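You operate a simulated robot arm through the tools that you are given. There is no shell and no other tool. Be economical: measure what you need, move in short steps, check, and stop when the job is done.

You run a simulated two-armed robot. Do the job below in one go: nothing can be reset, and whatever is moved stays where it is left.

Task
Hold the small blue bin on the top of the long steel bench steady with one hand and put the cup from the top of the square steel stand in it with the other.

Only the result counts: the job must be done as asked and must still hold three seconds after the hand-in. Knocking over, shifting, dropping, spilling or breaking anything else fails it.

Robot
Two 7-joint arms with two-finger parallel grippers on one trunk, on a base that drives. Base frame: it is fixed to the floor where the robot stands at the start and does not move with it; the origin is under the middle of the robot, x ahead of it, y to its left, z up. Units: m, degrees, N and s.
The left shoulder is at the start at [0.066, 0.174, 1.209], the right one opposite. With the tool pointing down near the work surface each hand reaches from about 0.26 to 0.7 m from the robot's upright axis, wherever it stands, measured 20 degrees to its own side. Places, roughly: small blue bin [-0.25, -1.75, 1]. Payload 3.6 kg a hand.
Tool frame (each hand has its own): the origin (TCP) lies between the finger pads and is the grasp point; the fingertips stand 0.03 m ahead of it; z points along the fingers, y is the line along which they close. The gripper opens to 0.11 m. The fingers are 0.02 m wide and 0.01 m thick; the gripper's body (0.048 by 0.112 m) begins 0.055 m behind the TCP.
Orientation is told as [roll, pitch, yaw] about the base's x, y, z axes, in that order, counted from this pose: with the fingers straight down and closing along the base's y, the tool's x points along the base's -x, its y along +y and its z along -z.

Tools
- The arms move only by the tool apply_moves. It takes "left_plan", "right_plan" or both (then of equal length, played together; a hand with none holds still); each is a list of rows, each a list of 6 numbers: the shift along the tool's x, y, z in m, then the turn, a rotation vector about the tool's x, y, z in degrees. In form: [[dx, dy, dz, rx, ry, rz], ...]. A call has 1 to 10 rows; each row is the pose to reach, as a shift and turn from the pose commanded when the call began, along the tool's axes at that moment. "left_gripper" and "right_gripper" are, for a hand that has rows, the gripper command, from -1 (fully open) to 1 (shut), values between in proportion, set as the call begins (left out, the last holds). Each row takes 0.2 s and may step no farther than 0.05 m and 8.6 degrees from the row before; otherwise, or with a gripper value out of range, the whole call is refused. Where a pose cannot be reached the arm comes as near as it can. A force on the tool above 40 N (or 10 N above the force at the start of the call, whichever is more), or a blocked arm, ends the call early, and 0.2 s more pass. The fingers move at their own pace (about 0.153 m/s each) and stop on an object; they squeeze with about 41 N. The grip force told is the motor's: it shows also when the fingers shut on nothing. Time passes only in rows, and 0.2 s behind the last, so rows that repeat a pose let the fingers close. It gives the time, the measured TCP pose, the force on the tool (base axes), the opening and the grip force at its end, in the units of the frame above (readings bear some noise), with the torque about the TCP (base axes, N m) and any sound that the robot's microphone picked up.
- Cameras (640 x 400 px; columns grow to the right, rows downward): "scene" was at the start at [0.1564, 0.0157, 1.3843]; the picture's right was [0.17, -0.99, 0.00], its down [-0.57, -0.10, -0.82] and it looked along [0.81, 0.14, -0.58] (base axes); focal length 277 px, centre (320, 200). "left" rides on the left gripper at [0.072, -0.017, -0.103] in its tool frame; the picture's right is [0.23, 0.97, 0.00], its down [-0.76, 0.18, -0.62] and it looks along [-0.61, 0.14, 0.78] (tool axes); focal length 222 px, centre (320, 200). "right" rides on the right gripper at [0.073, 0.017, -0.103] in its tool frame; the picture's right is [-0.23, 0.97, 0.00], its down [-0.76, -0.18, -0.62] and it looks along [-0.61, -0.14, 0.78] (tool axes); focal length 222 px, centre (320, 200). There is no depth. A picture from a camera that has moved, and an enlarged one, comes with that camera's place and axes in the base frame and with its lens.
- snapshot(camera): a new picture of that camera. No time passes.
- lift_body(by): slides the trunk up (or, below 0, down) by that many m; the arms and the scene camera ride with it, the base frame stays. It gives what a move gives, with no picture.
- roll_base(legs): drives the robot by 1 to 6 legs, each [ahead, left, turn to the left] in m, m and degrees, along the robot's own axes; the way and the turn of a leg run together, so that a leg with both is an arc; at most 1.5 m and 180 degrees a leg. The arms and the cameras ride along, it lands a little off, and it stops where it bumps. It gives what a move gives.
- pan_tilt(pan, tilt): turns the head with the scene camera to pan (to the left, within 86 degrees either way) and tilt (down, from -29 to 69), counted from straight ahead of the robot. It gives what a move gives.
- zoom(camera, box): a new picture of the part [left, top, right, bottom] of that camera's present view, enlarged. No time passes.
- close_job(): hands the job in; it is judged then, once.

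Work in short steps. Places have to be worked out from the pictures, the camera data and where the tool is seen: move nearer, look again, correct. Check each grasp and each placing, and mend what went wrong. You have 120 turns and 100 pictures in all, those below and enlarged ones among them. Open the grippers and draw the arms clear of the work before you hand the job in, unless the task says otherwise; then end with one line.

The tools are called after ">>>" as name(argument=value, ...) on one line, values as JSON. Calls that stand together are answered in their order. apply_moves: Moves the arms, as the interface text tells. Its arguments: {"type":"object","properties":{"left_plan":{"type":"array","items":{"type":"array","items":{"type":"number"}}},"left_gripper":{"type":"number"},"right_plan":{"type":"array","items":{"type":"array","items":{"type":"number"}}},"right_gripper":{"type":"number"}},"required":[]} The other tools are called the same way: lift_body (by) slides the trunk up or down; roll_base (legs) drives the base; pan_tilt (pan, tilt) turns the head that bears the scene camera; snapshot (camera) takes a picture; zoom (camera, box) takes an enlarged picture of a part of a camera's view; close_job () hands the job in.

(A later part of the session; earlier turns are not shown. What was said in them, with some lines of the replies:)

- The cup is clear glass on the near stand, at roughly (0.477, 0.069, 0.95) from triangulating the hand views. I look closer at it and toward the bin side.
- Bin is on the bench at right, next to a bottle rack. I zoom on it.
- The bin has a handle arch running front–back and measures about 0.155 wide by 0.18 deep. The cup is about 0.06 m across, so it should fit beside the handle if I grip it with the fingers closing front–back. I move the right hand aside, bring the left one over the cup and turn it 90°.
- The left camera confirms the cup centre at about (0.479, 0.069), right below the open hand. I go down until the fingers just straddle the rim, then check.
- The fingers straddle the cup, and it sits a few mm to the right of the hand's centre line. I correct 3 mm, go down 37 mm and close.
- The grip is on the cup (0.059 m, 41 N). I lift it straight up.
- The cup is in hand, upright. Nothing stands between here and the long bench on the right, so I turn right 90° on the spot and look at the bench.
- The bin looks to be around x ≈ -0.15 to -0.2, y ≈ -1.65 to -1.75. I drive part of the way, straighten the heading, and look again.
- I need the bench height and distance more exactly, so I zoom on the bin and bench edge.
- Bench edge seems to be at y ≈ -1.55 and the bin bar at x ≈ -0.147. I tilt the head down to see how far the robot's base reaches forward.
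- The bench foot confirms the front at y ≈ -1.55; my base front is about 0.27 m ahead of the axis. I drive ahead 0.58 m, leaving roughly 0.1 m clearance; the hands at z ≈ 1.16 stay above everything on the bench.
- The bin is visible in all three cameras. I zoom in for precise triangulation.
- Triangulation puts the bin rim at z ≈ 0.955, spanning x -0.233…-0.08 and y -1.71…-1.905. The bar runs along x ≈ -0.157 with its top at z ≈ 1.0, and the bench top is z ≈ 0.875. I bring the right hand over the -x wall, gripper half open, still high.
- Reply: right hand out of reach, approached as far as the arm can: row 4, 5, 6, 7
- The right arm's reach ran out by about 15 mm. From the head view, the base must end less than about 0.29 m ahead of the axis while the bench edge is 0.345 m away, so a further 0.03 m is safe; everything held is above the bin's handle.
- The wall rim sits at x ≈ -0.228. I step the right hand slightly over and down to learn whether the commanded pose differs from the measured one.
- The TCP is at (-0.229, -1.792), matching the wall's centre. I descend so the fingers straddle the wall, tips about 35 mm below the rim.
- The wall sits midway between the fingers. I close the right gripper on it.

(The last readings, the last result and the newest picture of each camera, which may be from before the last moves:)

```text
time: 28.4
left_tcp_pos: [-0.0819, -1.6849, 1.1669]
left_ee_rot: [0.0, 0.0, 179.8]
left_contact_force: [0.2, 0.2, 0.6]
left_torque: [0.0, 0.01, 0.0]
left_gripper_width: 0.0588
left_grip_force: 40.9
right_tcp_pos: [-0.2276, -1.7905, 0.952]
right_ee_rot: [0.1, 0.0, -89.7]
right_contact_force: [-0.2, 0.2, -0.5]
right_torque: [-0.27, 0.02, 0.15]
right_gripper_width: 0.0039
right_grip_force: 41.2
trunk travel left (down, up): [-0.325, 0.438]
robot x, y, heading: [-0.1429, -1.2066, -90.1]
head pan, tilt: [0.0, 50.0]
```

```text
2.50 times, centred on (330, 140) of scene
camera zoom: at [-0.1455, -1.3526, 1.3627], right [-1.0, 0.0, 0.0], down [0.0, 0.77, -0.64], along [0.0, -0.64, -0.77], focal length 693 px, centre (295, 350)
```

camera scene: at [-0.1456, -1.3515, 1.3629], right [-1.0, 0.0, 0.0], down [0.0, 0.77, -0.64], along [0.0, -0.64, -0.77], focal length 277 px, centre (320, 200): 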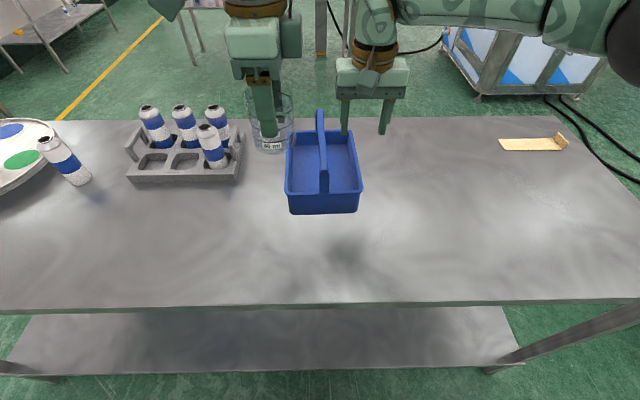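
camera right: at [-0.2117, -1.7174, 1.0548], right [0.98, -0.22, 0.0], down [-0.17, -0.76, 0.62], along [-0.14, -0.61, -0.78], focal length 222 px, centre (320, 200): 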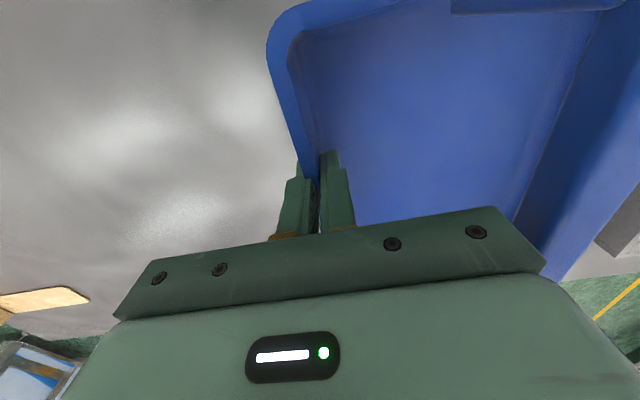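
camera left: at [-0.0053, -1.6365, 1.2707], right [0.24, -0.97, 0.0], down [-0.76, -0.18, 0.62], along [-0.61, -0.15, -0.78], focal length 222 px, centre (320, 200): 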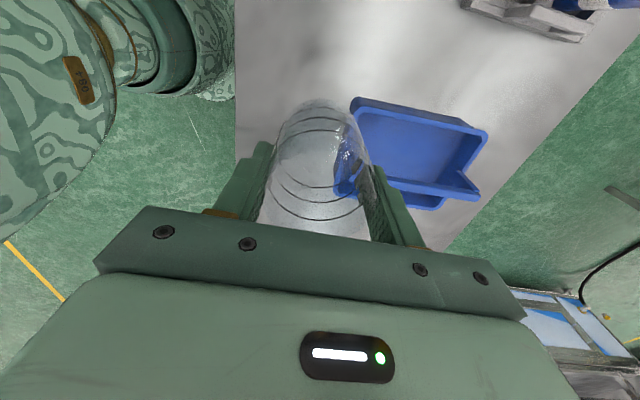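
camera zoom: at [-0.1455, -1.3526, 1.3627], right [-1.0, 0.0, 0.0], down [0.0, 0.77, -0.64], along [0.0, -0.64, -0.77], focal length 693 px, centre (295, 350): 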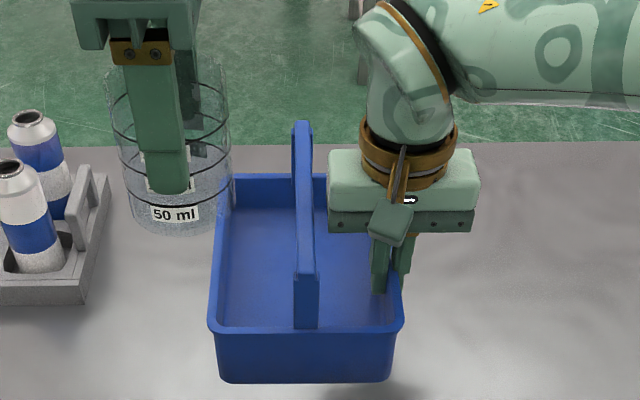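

The right hand holds the bin wall firmly and the bin stayed put. The gap between handle bar and +x wall is about 63 mm for a 60 mm cup. I'll tilt the cup 18° (top toward +x), so its foot slips under the bar with more clearance, and pre-position it above at (-0.069, -1.80, 1.11).

>>> apply_moves(left_plan=[[0.003, 0.04, 0, 0, -6, 0], [0.007, 0.08, 0, 0, -12, 0], [0.013, 0.115, 0, 0, -18, 0], [0.013, 0.115, 0.03, 0, -18, 0], [0.013, 0.115, 0.057, 0, -18, 0], [0.013, 0.115, 0.057, 0, -18, 0]])

>>> zoom(camera="scene", box=[230, 60, 430, 220])

>>> snapshot(camera="left")

>>> snapshot(camera="right")

```text
time: 29.8
left_tcp_pos: [-0.0696, -1.8019, 1.1123]
left_ee_rot: [0.0, -18.2, 179.9]
left_contact_force: [-0.3, 0.2, -0.2]
left_torque: [0.01, 0.03, -0.01]
left_gripper_width: 0.0591
left_grip_force: 40.9
right_tcp_pos: [-0.2283, -1.7906, 0.9534]
right_ee_rot: [0.0, 0.0, -89.7]
right_contact_force: [0.3, -0.9, -0.4]
right_torque: [-0.28, 0.05, -0.06]
right_gripper_width: 0.0038
right_grip_force: 40.8
trunk travel left (down, up): [-0.325, 0.438]
robot x, y, heading: [-0.1434, -1.2076, -89.8]
head pan, tilt: [0.0, 50.0]
```

```text
2.50 times, centred on (330, 140) of scene
camera zoom: at [-0.1457, -1.3528, 1.3627], right [-1.0, 0.0, 0.0], down [0.0, 0.77, -0.64], along [0.0, -0.64, -0.77], focal length 693 px, centre (295, 350)
```

zoom: 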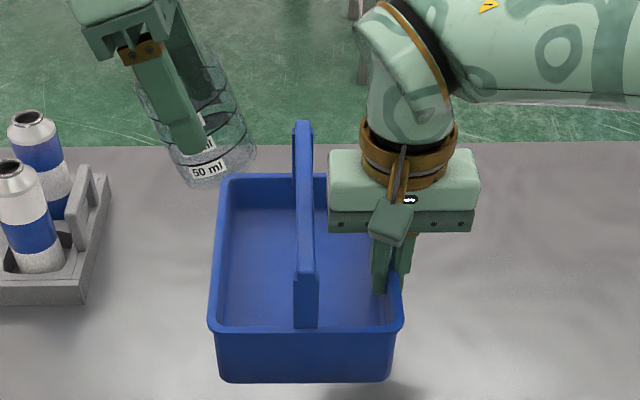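

```text
60 pictures are left
camera left: at [0.03, -1.7846, 1.1874], right [0.21, -0.97, -0.07], down [-0.53, -0.18, 0.83], along [-0.82, -0.14, -0.56], focal length 222 px, centre (320, 200)
```

left: 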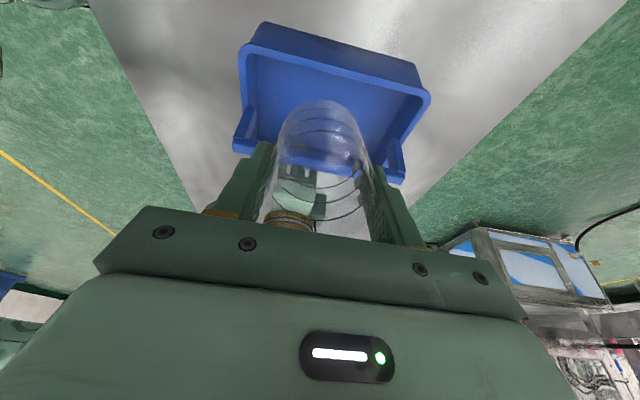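

```text
59 pictures are left
camera right: at [-0.2119, -1.7176, 1.0547], right [0.98, -0.22, 0.0], down [-0.17, -0.76, 0.62], along [-0.14, -0.61, -0.78], focal length 222 px, centre (320, 200)
```

right: 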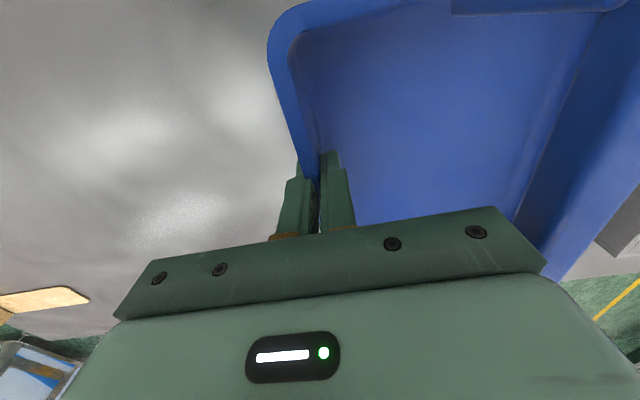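

The measured cup-foot place matches my model to about 2 mm. I advance along the tilted axis until the foot is level with the bar, then check.

>>> apply_moves(left_plan=[[0.001, 0, 0.03, 0, 0, 0], [0.001, 0, 0.055, 0, 0, 0], [0.001, 0, 0.075, 0, 0, 0]])

>>> zoom(camera="scene", box=[260, 90, 380, 190])

>>> snapshot(camera="left")

```text
time: 30.6
left_tcp_pos: [-0.0899, -1.8009, 1.038]
left_ee_rot: [0.0, -18.1, 180.0]
left_contact_force: [0.5, 0.7, -0.9]
left_torque: [-0.02, 0.0, 0.01]
left_gripper_width: 0.0591
left_grip_force: 41.0
right_tcp_pos: [-0.2283, -1.7901, 0.9516]
right_ee_rot: [0.0, 0.1, -89.7]
right_contact_force: [-1.1, 1.0, 0.2]
right_torque: [-0.29, 0.02, 0.0]
right_gripper_width: 0.0038
right_grip_force: 40.9
trunk travel left (down, up): [-0.325, 0.438]
robot x, y, heading: [-0.1479, -1.2039, -90.3]
head pan, tilt: [0.0, 50.0]
```

```text
4.00 times, centred on (320, 140) of scene
camera zoom: at [-0.1458, -1.3526, 1.3627], right [-1.0, 0.0, 0.0], down [0.0, 0.77, -0.64], along [0.0, -0.64, -0.77], focal length 1109 px, centre (320, 440)
```

zoom: 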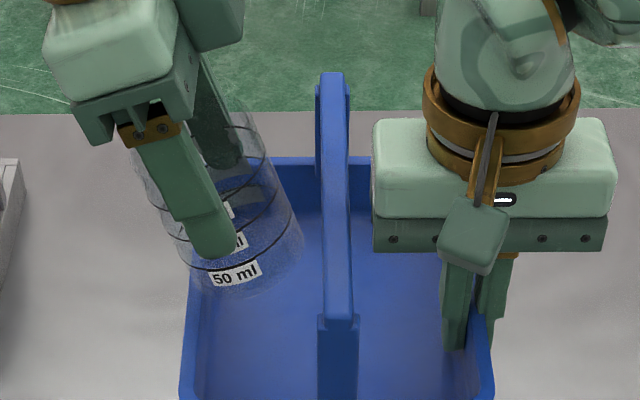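

```text
57 pictures are left
camera left: at [0.0096, -1.7837, 1.1149], right [0.21, -0.97, -0.07], down [-0.53, -0.18, 0.83], along [-0.82, -0.14, -0.56], focal length 222 px, centre (320, 200)
```

left: 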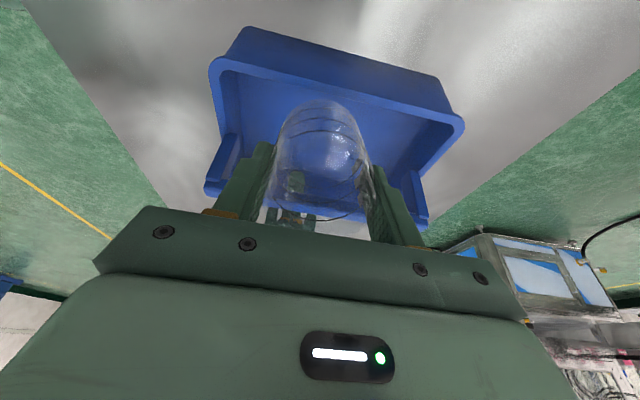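

The foot is between bar and wall with a visible gap on the bar side. I advance another 35 mm watching the forces.

>>> apply_moves(left_plan=[[0, 0, 0.012, 0, 0, 0], [0, 0, 0.024, 0, 0, 0], [0, 0, 0.035, 0, 0, 0]])

>>> zoom(camera="scene", box=[260, 90, 380, 190])

>>> zoom(camera="left", box=[180, 20, 500, 240])

```text
time: 31.4
left_tcp_pos: [-0.1025, -1.8011, 1.0047]
left_ee_rot: [0.0, -17.9, 179.8]
left_contact_force: [-0.4, -0.7, 0.0]
left_torque: [-0.03, 0.02, -0.02]
left_gripper_width: 0.0587
left_grip_force: 40.7
right_tcp_pos: [-0.2275, -1.7895, 0.9524]
right_ee_rot: [0.0, 0.0, -89.8]
right_contact_force: [0.1, 1.0, -0.1]
right_torque: [-0.18, 0.02, 0.02]
right_gripper_width: 0.0037
right_grip_force: 41.3
trunk travel left (down, up): [-0.325, 0.438]
robot x, y, heading: [-0.1455, -1.2096, -90.3]
head pan, tilt: [0.0, 50.0]
```

```text
4.00 times, centred on (320, 140) of scene
camera zoom: at [-0.1458, -1.3526, 1.3627], right [-1.0, 0.0, 0.0], down [0.0, 0.77, -0.64], along [0.0, -0.64, -0.77], focal length 1109 px, centre (320, 440)
```

zoom: 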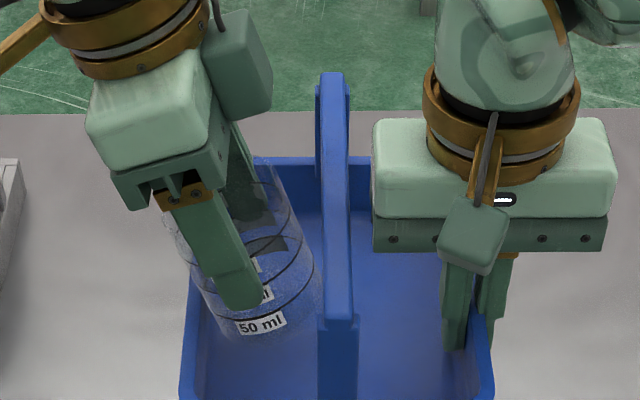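

```text
1.82 times, centred on (340, 130) of left
camera zoom: at [-0.0018, -1.7837, 1.0809], right [0.22, -0.97, -0.07], down [-0.53, -0.18, 0.83], along [-0.82, -0.14, -0.56], focal length 404 px, centre (284, 327)
```

zoom: 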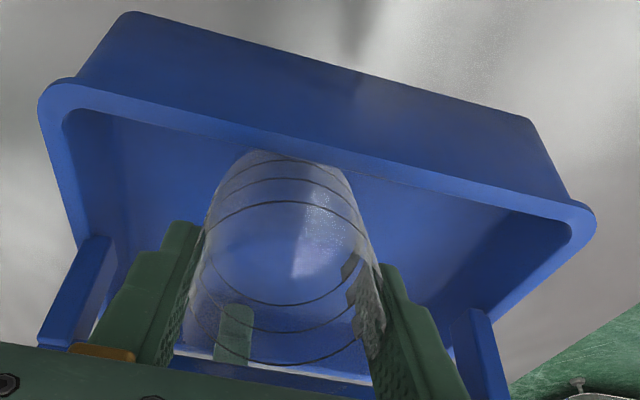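

Still no contact, and the foot is inside below the rim. I continue 40 mm in small steps.

>>> apply_moves(left_plan=[[0, 0, 0.01, 0, 0, 0], [0, 0, 0.02, 0, 0, 0], [0, 0, 0.03, 0, 0, 0], [0, 0, 0.04, 0, 0, 0]])

>>> zoom(camera="scene", box=[260, 90, 380, 190])

>>> zoom(camera="left", box=[180, 20, 500, 240])

```text
time: 32.3
left_tcp_pos: [-0.113, -1.8005, 0.9812]
left_ee_rot: [0.6, -18.6, 179.8]
left_contact_force: [1.1, 0.5, 11.0]
left_torque: [0.06, -0.17, 0.01]
left_gripper_width: 0.059
left_grip_force: 40.8
right_tcp_pos: [-0.2289, -1.7897, 0.9528]
right_ee_rot: [0.0, 0.0, -89.7]
right_contact_force: [-2.6, 1.0, 2.9]
right_torque: [0.0, -0.15, -0.2]
right_gripper_width: 0.004
right_grip_force: 41.0
trunk travel left (down, up): [-0.325, 0.438]
robot x, y, heading: [-0.1493, -1.2034, -90.0]
head pan, tilt: [0.0, 50.0]
stopped in row 4 (left hand): the force on the tool passed its limit at 54 N (the readings are from after the stop); the commanded pose is now the measured one
```

```text
4.00 times, centred on (320, 140) of scene
camera zoom: at [-0.1458, -1.3511, 1.363], right [-1.0, 0.0, 0.0], down [0.0, 0.77, -0.64], along [0.0, -0.64, -0.77], focal length 1109 px, centre (320, 440)
```

zoom: 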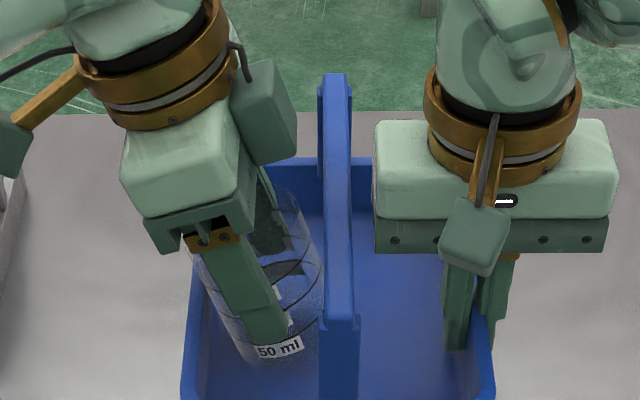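

```text
1.82 times, centred on (340, 130) of left
camera zoom: at [-0.0124, -1.7823, 1.0564], right [0.21, -0.97, -0.06], down [-0.52, -0.17, 0.83], along [-0.82, -0.15, -0.55], focal length 404 px, centre (284, 327)
```

zoom: 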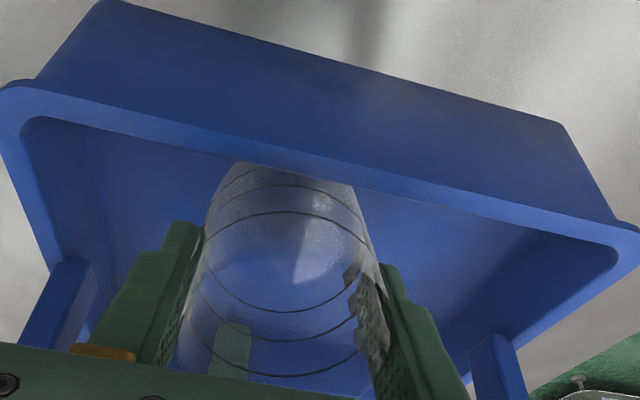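

The push-back (upward, with a torque matching the low foot edge) shows the cup's foot is on the bin floor. I raise it 5 mm and turn it nearly upright within the gap.

>>> apply_moves(left_plan=[[0, 0, -0.0055, 0, 0, 0], [0, 0, -0.0055, 0, 5, 0], [0, 0, -0.0055, 0, 10, 0], [0, 0, -0.0055, 0, 14, 0], [0, 0, -0.0055, 0, 14, 0]])

>>> zoom(camera="scene", box=[260, 90, 380, 190])

>>> zoom(camera="left", box=[180, 20, 500, 240])

```text
time: 33.5
left_tcp_pos: [-0.1132, -1.8002, 0.984]
left_ee_rot: [0.3, -4.6, 179.8]
left_contact_force: [-16.4, 1.3, -4.6]
left_torque: [0.04, 0.61, 0.03]
left_gripper_width: 0.059
left_grip_force: 41.0
right_tcp_pos: [-0.2279, -1.7909, 0.9519]
right_ee_rot: [0.1, -0.1, -89.6]
right_contact_force: [12.7, -2.1, 13.0]
right_torque: [-0.11, -0.06, -0.06]
right_gripper_width: 0.0038
right_grip_force: 40.8
trunk travel left (down, up): [-0.325, 0.438]
robot x, y, heading: [-0.1418, -1.2054, -90.1]
head pan, tilt: [0.0, 50.0]
```

```text
4.00 times, centred on (320, 140) of scene
camera zoom: at [-0.1459, -1.352, 1.3628], right [-1.0, 0.0, 0.0], down [0.0, 0.77, -0.64], along [0.0, -0.64, -0.77], focal length 1109 px, centre (320, 440)
```

zoom: 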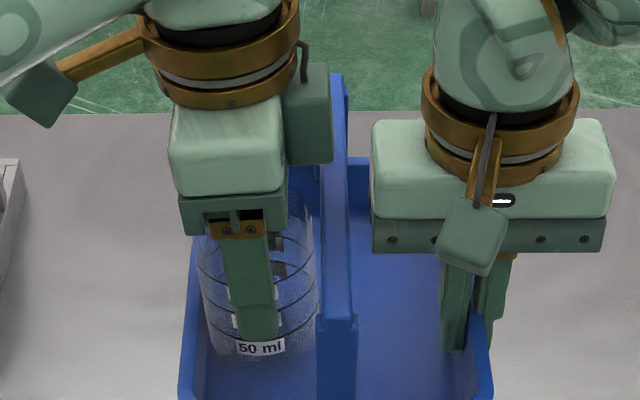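

```text
1.82 times, centred on (340, 130) of left
camera zoom: at [-0.0341, -1.782, 1.0823], right [0.22, -0.97, -0.01], down [-0.71, -0.17, 0.68], along [-0.67, -0.14, -0.73], focal length 404 px, centre (284, 327)
```

zoom: 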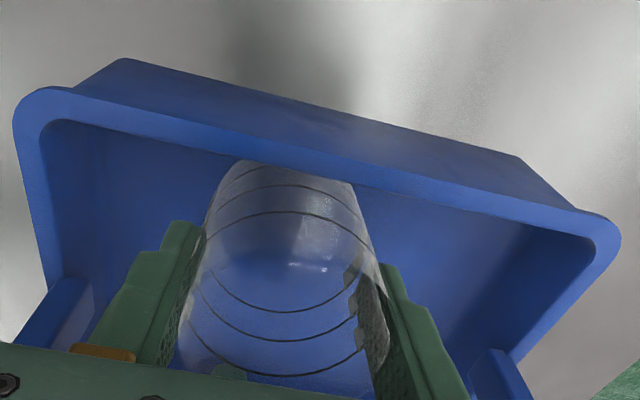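

The cup presses against the +x wall's rim (16 N, at rim height). I ease it 3 mm toward the bar and read the force.

>>> apply_moves(left_plan=[[-0.0015, 0, 0, 0, 0, 0], [-0.003, 0, 0, 0, 0, 0], [-0.003, 0, 0, 0, 0, 0]])

```text
time: 34.3
left_tcp_pos: [-0.1132, -1.7999, 0.9845]
left_ee_rot: [0.4, -4.4, 180.0]
left_contact_force: [-13.8, 2.4, -2.7]
left_torque: [0.02, 0.51, 0.04]
left_gripper_width: 0.0591
left_grip_force: 40.9
right_tcp_pos: [-0.2274, -1.7895, 0.9511]
right_ee_rot: [0.0, 0.0, -89.6]
right_contact_force: [16.3, -5.1, 15.7]
right_torque: [-0.32, -0.26, -0.06]
right_gripper_width: 0.0038
right_grip_force: 40.6
trunk travel left (down, up): [-0.325, 0.438]
robot x, y, heading: [-0.1432, -1.2069, -90.0]
head pan, tilt: [0.0, 50.0]
```

Force barely changed; I ease another 4 mm and look.

>>> apply_moves(left_plan=[[-0.002, 0, 0, 0, 0, 0], [-0.004, 0, 0, 0, 0, 0], [-0.004, 0, 0, 0, 0, 0]])

>>> zoom(camera="scene", box=[270, 100, 350, 170])

>>> snapshot(camera="right")

```text
time: 35.1
left_tcp_pos: [-0.1169, -1.7999, 0.9846]
left_ee_rot: [0.5, -4.5, 180.0]
left_contact_force: [-0.1, -0.1, -0.7]
left_torque: [0.0, -0.03, -0.01]
left_gripper_width: 0.0592
left_grip_force: 41.3
right_tcp_pos: [-0.2288, -1.7895, 0.9505]
right_ee_rot: [-0.1, -0.1, -89.8]
right_contact_force: [5.9, -1.4, 18.6]
right_torque: [-0.22, -0.32, 0.08]
right_gripper_width: 0.0037
right_grip_force: 41.3
trunk travel left (down, up): [-0.325, 0.438]
robot x, y, heading: [-0.1451, -1.2066, -90.0]
head pan, tilt: [0.0, 50.0]
```

```text
5.71 times, centred on (310, 135) of scene
camera zoom: at [-0.1445, -1.3512, 1.363], right [-1.0, 0.0, 0.0], down [0.0, 0.77, -0.64], along [0.0, -0.64, -0.77], focal length 1584 px, centre (377, 571)
```

zoom: 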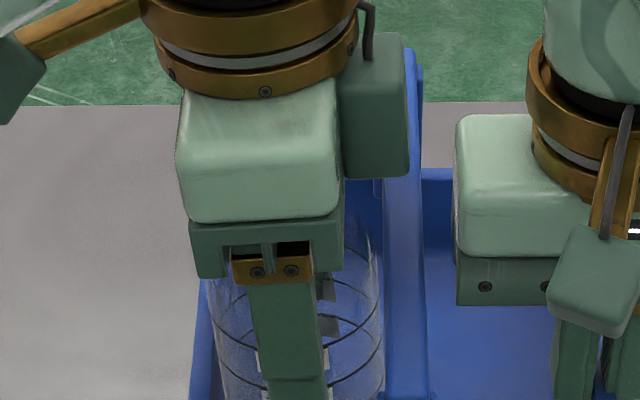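

```text
49 pictures are left
camera right: at [-0.2116, -1.7166, 1.0546], right [0.97, -0.22, 0.0], down [-0.17, -0.76, 0.62], along [-0.14, -0.61, -0.78], focal length 222 px, centre (320, 200)
```

right: 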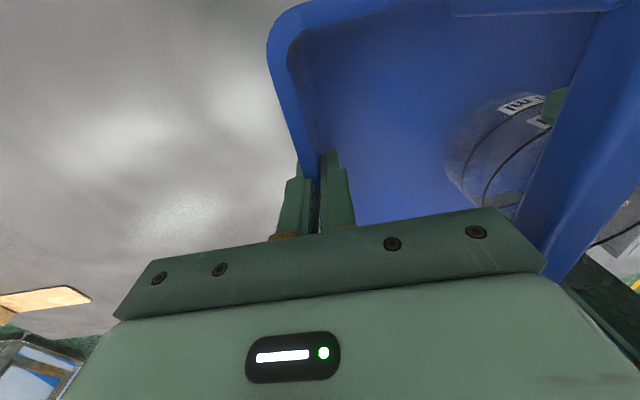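

The left hand is now force-free, cup nearly upright between bar and wall. I lower it a few mm to the floor.

>>> apply_moves(left_plan=[[0, 0, 0.003, 0, 0, 0], [0, 0, 0.005, 0, 0, 0], [0, 0, 0.007, 0, 0, 0]])

```text
time: 35.9
left_tcp_pos: [-0.1181, -1.7992, 0.9784]
left_ee_rot: [0.5, -4.4, 179.9]
left_contact_force: [0.1, 0.6, -0.1]
left_torque: [-0.02, 0.0, 0.03]
left_gripper_width: 0.0589
left_grip_force: 40.9
right_tcp_pos: [-0.2286, -1.7903, 0.9521]
right_ee_rot: [-0.1, -0.1, -89.6]
right_contact_force: [3.1, -2.4, 19.6]
right_torque: [0.0, -0.21, 0.05]
right_gripper_width: 0.0037
right_grip_force: 40.9
trunk travel left (down, up): [-0.325, 0.438]
robot x, y, heading: [-0.145, -1.2098, -90.0]
head pan, tilt: [0.0, 50.0]
```

No contact yet; I go on down in small steps.

>>> apply_moves(left_plan=[[0, 0, 0.003, 0, 0, 0], [0, 0, 0.006, 0, 0, 0], [0, 0, 0.009, 0, 0, 0], [0, 0, 0.011, 0, 0, 0]])

>>> zoom(camera="scene", box=[270, 100, 350, 170])

```text
time: 36.7
left_tcp_pos: [-0.1201, -1.8011, 0.9772]
left_ee_rot: [1.1, -4.8, 179.8]
left_contact_force: [1.0, 1.3, 12.1]
left_torque: [0.17, -0.33, 0.05]
left_gripper_width: 0.0588
left_grip_force: 41.3
right_tcp_pos: [-0.2292, -1.7892, 0.9529]
right_ee_rot: [-0.1, -0.1, -89.9]
right_contact_force: [-2.0, 3.5, 10.8]
right_torque: [0.41, -0.19, -0.26]
right_gripper_width: 0.0037
right_grip_force: 41.5
trunk travel left (down, up): [-0.325, 0.438]
robot x, y, heading: [-0.1487, -1.205, -90.0]
head pan, tilt: [0.0, 50.0]
stopped in row 3 (left hand): the force on the tool passed its limit at 44 N (the readings are from after the stop); the commanded pose is now the measured one
```

```text
5.71 times, centred on (310, 135) of scene
camera zoom: at [-0.1456, -1.3499, 1.3629], right [-1.0, 0.0, 0.0], down [0.0, 0.77, -0.64], along [0.0, -0.64, -0.77], focal length 1584 px, centre (377, 571)
```

zoom: 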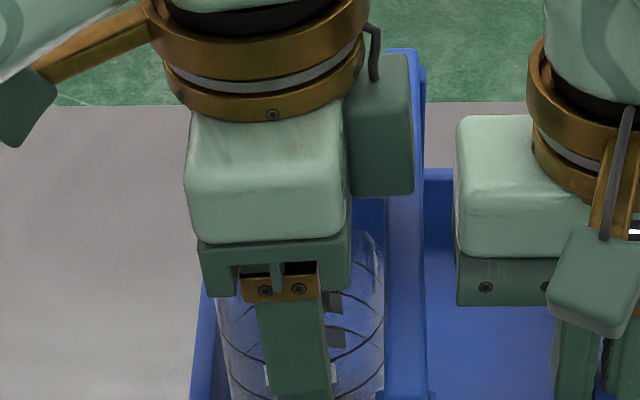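

The foot edge is on the floor (contact at the +x edge, torque agrees). I unload 1.5 mm and open the left gripper partly.

>>> apply_moves(left_plan=[[0, 0, -0.0015, 0, 0, 0], [0, 0, -0.0015, 0, 0, 0]])

>>> apply_moves(left_plan=[[0, 0, 0, 0, 0, 0], [0, 0, 0, 0, 0, 0], [0, 0, 0, 0, 0, 0]], left_gripper=-0.5)

>>> zoom(camera="scene", box=[270, 100, 350, 170])

>>> snapshot(camera="left")

```text
time: 37.3
left_tcp_pos: [-0.1191, -1.8016, 0.9786]
left_ee_rot: [0.9, -4.6, 179.8]
left_contact_force: [-0.8, -1.2, 3.8]
left_torque: [-0.03, -0.03, -0.01]
left_gripper_width: 0.0593
left_grip_force: 40.8
right_tcp_pos: [-0.2291, -1.7893, 0.9524]
right_ee_rot: [-0.1, -0.1, -89.9]
right_contact_force: [-1.0, 4.8, 21.0]
right_torque: [0.66, -0.22, -0.36]
right_gripper_width: 0.0035
right_grip_force: 40.4
trunk travel left (down, up): [-0.325, 0.438]
robot x, y, heading: [-0.1434, -1.2099, -90.2]
head pan, tilt: [0.0, 50.0]
```

```text
time: 38.1
left_tcp_pos: [-0.1201, -1.7994, 0.9778]
left_ee_rot: [0.9, -4.5, 179.8]
left_contact_force: [0.8, 0.6, 0.1]
left_torque: [-0.03, -0.01, 0.02]
left_gripper_width: 0.0822
left_grip_force: 0.0
right_tcp_pos: [-0.2291, -1.7879, 0.9524]
right_ee_rot: [-0.1, -0.1, -89.8]
right_contact_force: [-1.3, 3.5, 26.7]
right_torque: [0.6, -0.23, -0.34]
right_gripper_width: 0.0038
right_grip_force: 40.8
trunk travel left (down, up): [-0.325, 0.438]
robot x, y, heading: [-0.1456, -1.2053, -90.1]
head pan, tilt: [0.0, 50.0]
```

```text
5.71 times, centred on (310, 135) of scene
camera zoom: at [-0.1454, -1.3498, 1.3632], right [-1.0, 0.0, 0.0], down [0.0, 0.76, -0.64], along [0.0, -0.64, -0.76], focal length 1584 px, centre (377, 571)
```

zoom: 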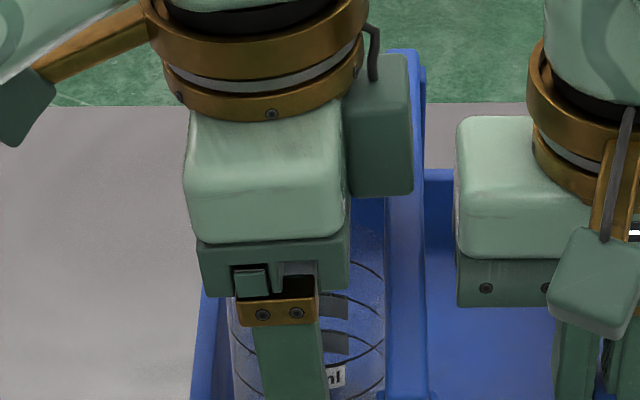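

```text
46 pictures are left
camera left: at [-0.0393, -1.7822, 1.0744], right [0.22, -0.97, 0.0], down [-0.71, -0.17, 0.69], along [-0.67, -0.15, -0.73], focal length 222 px, centre (320, 200)
```

left: 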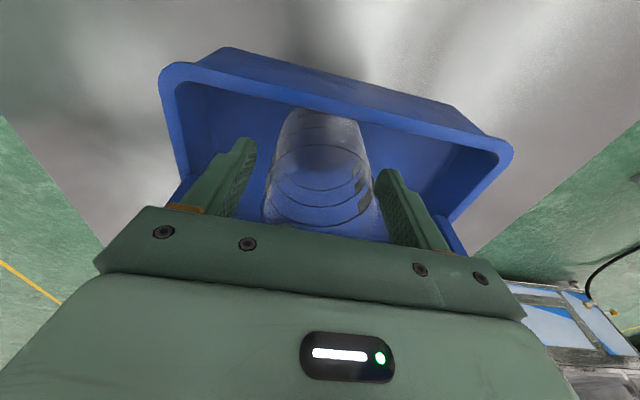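

Released with no residual force. I withdraw the left hand straight up.

>>> apply_moves(left_plan=[[0, 0, -0.02, 0, 0, 0], [0, 0, -0.05, 0, 0, 0], [0, 0, -0.09, 0, 0, 0], [0, 0, -0.13, 0, 0, 0], [0, 0, -0.17, 0, 0, 0]])

>>> zoom(camera="scene", box=[250, 80, 390, 220])

>>> snapshot(camera="left")

```text
time: 39.3
left_tcp_pos: [-0.1066, -1.7998, 1.1489]
left_ee_rot: [0.8, -4.6, 179.8]
left_contact_force: [-0.8, -0.7, 0.3]
left_torque: [-0.01, 0.04, 0.0]
left_gripper_width: 0.0828
left_grip_force: 0.1
right_tcp_pos: [-0.23, -1.7891, 0.952]
right_ee_rot: [-0.2, -0.2, -89.8]
right_contact_force: [-1.3, 0.6, 28.4]
right_torque: [-0.2, -0.29, -0.29]
right_gripper_width: 0.0038
right_grip_force: 41.8
trunk travel left (down, up): [-0.325, 0.438]
robot x, y, heading: [-0.1462, -1.204, -90.1]
head pan, tilt: [0.0, 50.0]
```

```text
2.86 times, centred on (320, 150) of scene
camera zoom: at [-0.1454, -1.3499, 1.3632], right [-1.0, 0.0, 0.0], down [0.0, 0.76, -0.64], along [0.0, -0.64, -0.76], focal length 792 px, centre (320, 343)
```

zoom: 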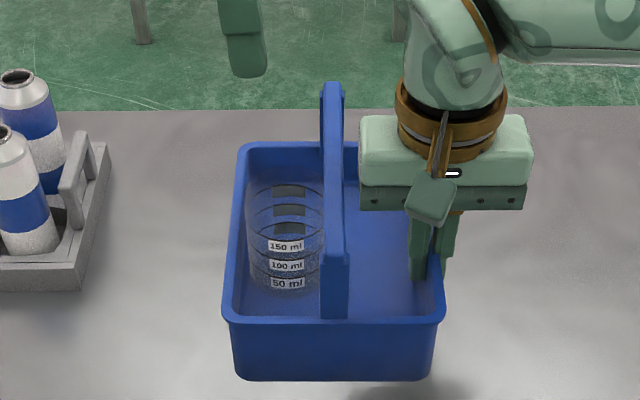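

```text
44 pictures are left
camera left: at [-0.0256, -1.7807, 1.246], right [0.22, -0.97, 0.0], down [-0.71, -0.17, 0.69], along [-0.67, -0.15, -0.73], focal length 222 px, centre (320, 200)
```

left: 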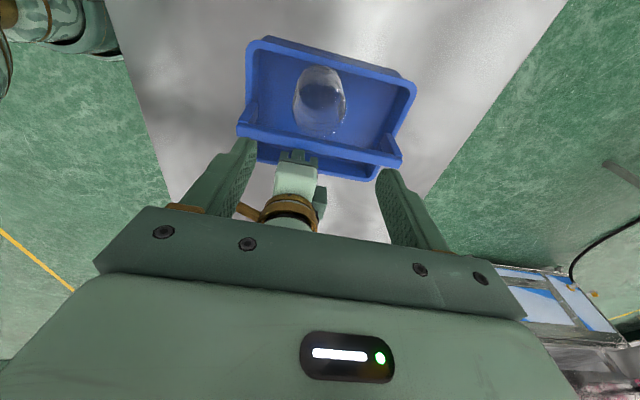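

The cup stands upright in the bin, next to the handle. I pull the left hand back toward the robot, then open the right hand gently.

>>> apply_moves(left_plan=[[0.01, -0.04, -0.01, 0, 0, 0], [0.02, -0.08, -0.02, 0, 0, 0], [0.03, -0.12, -0.02, 0, 0, 0]])

>>> apply_moves(right_plan=[[0, 0, 0, 0, 0, 0], [0, 0, 0, 0, 0, 0], [0, 0, 0, 0, 0, 0]], right_gripper=-0.1)

>>> zoom(camera="scene", box=[250, 80, 390, 220])

```text
time: 40.1
left_tcp_pos: [-0.0723, -1.677, 1.1641]
left_ee_rot: [0.8, -4.7, 179.9]
left_contact_force: [0.1, 0.1, -0.1]
left_torque: [-0.03, -0.02, -0.03]
left_gripper_width: 0.0825
left_grip_force: 0.1
right_tcp_pos: [-0.2297, -1.7899, 0.9507]
right_ee_rot: [-0.2, -0.1, -89.7]
right_contact_force: [0.9, 0.5, 25.8]
right_torque: [-0.63, -0.2, -0.37]
right_gripper_width: 0.0035
right_grip_force: 40.7
trunk travel left (down, up): [-0.325, 0.438]
robot x, y, heading: [-0.1458, -1.2055, -89.9]
head pan, tilt: [0.0, 50.0]
```

```text
time: 40.9
left_tcp_pos: [-0.0712, -1.6807, 1.1622]
left_ee_rot: [0.9, -4.6, 179.8]
left_contact_force: [0.2, -0.8, -0.9]
left_torque: [-0.04, 0.0, -0.01]
left_gripper_width: 0.0824
left_grip_force: 0.0
right_tcp_pos: [-0.2292, -1.7901, 0.9496]
right_ee_rot: [-0.2, 0.1, -89.8]
right_contact_force: [1.1, -0.6, -0.2]
right_torque: [0.02, 0.01, 0.0]
right_gripper_width: 0.0607
right_grip_force: 0.0
trunk travel left (down, up): [-0.325, 0.438]
robot x, y, heading: [-0.1491, -1.2087, -89.9]
head pan, tilt: [0.0, 50.0]
```

```text
2.86 times, centred on (320, 150) of scene
camera zoom: at [-0.1454, -1.3529, 1.3627], right [-1.0, 0.0, 0.0], down [0.0, 0.77, -0.64], along [0.0, -0.64, -0.77], focal length 792 px, centre (320, 343)
```

zoom: 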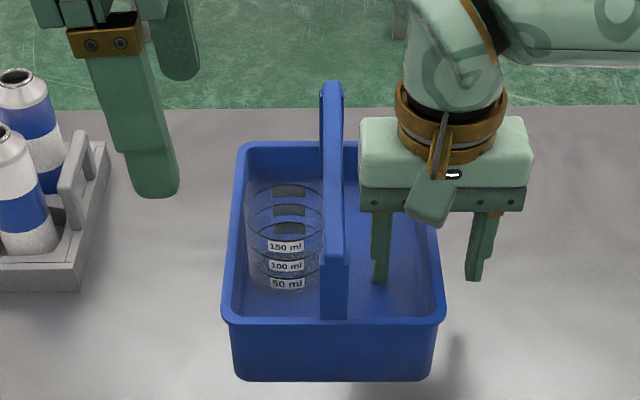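

The right hand is open and force-free and the bin did not move. I raise it straight out and draw it away.

>>> apply_moves(right_plan=[[0, 0, -0.03, 0, 0, 0], [0, 0, -0.07, 0, 0, 0], [0, 0, -0.11, 0, 0, 0], [0, 0, -0.15, 0, 0, 0], [0, 0, -0.19, 0, 0, 0], [0.03, -0.03, -0.2, 0, 0, 0], [0.07, -0.06, -0.2, 0, 0, 0], [0.11, -0.09, -0.2, 0, 0, 0]])

>>> snapshot(camera="scene")

>>> zoom(camera="scene", box=[250, 80, 390, 220])

```text
time: 42.7
left_tcp_pos: [-0.0739, -1.6802, 1.1628]
left_ee_rot: [0.9, -4.6, 179.9]
left_contact_force: [-1.1, 0.1, -0.2]
left_torque: [-0.03, 0.02, -0.02]
left_gripper_width: 0.0825
left_grip_force: 0.2
right_tcp_pos: [-0.3226, -1.6797, 1.1515]
right_ee_rot: [-0.1, 0.0, -89.9]
right_contact_force: [0.6, 1.1, -0.5]
right_torque: [-0.03, -0.02, -0.03]
right_gripper_width: 0.0604
right_grip_force: 0.0
trunk travel left (down, up): [-0.325, 0.438]
robot x, y, heading: [-0.1474, -1.2056, -89.9]
head pan, tilt: [0.0, 50.0]
```

```text
42 pictures are left
camera scene: at [-0.1471, -1.3516, 1.3629], right [-1.0, 0.0, 0.0], down [0.0, 0.77, -0.64], along [0.0, -0.64, -0.77], focal length 277 px, centre (320, 200)
```

scene: 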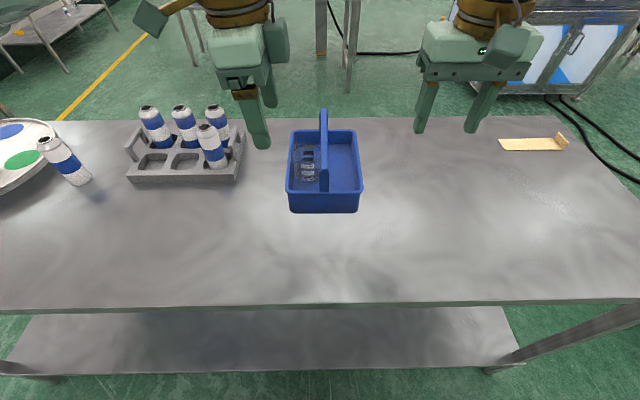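

```text
2.86 times, centred on (320, 150) of scene
camera zoom: at [-0.1471, -1.3516, 1.3629], right [-1.0, 0.0, 0.0], down [0.0, 0.77, -0.64], along [0.0, -0.64, -0.77], focal length 792 px, centre (320, 343)
```

zoom: 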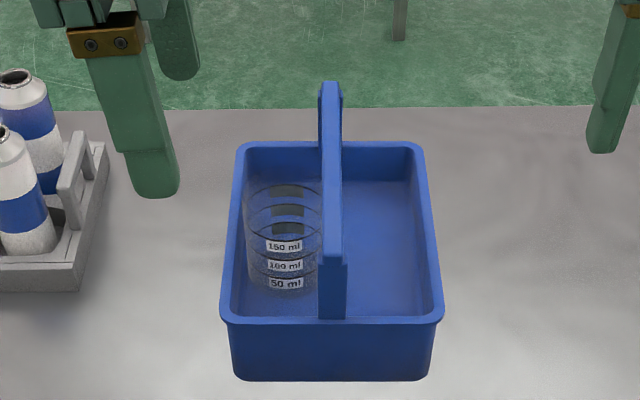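

The cup stands in the bin, the bin is in place and both hands are clear. I open both grippers fully and draw the hands back a little more.

>>> apply_moves(left_plan=[[0, -0.03, -0.02, 0, 0, 0], [0, -0.06, -0.03, 0, 0, 0], [0, -0.06, -0.03, 0, 0, 0]], right_plan=[[0.03, 0, -0.01, 0, 0, 0], [0.06, 0, -0.02, 0, 0, 0], [0.06, 0, -0.02, 0, 0, 0]], left_gripper=-1, right_gripper=-1)

>>> snapshot(camera="scene")

```text
time: 43.5
left_tcp_pos: [-0.0699, -1.6218, 1.19]
left_ee_rot: [0.7, -4.6, 179.9]
left_contact_force: [0.0, -0.7, 0.4]
left_torque: [-0.01, -0.01, 0.02]
left_gripper_width: 0.1099
left_grip_force: 0.1
right_tcp_pos: [-0.3187, -1.6219, 1.17]
right_ee_rot: [-0.2, 0.2, -89.9]
right_contact_force: [0.3, 0.5, -0.2]
right_torque: [-0.01, -0.02, 0.03]
right_gripper_width: 0.1099
right_grip_force: 0.2
trunk travel left (down, up): [-0.325, 0.438]
robot x, y, heading: [-0.1475, -1.2081, -90.0]
head pan, tilt: [0.0, 50.0]
```

```text
40 pictures are left
camera scene: at [-0.1456, -1.3536, 1.3626], right [-1.0, 0.0, 0.0], down [0.0, 0.77, -0.64], along [0.0, -0.64, -0.77], focal length 277 px, centre (320, 200)
```

scene: 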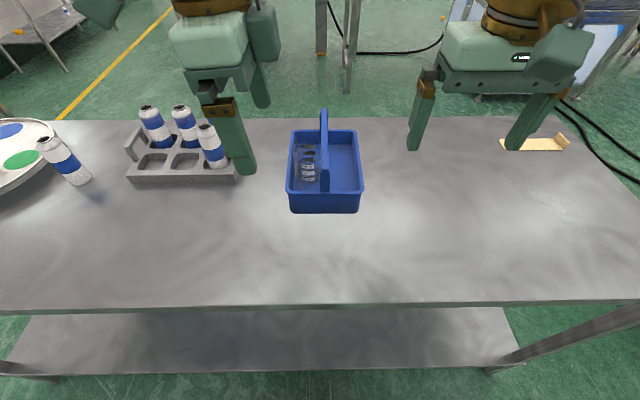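

Everything stands still with the cup in the bin; I hand the job in.

>>> close_job()

```text
The job is handed in.
```

The cup from the square stand is standing upright in the small blue bin. The right hand held the bin steady while the left put the cup in. Both grippers are open and clear, and nothing else on the bench looked moved.
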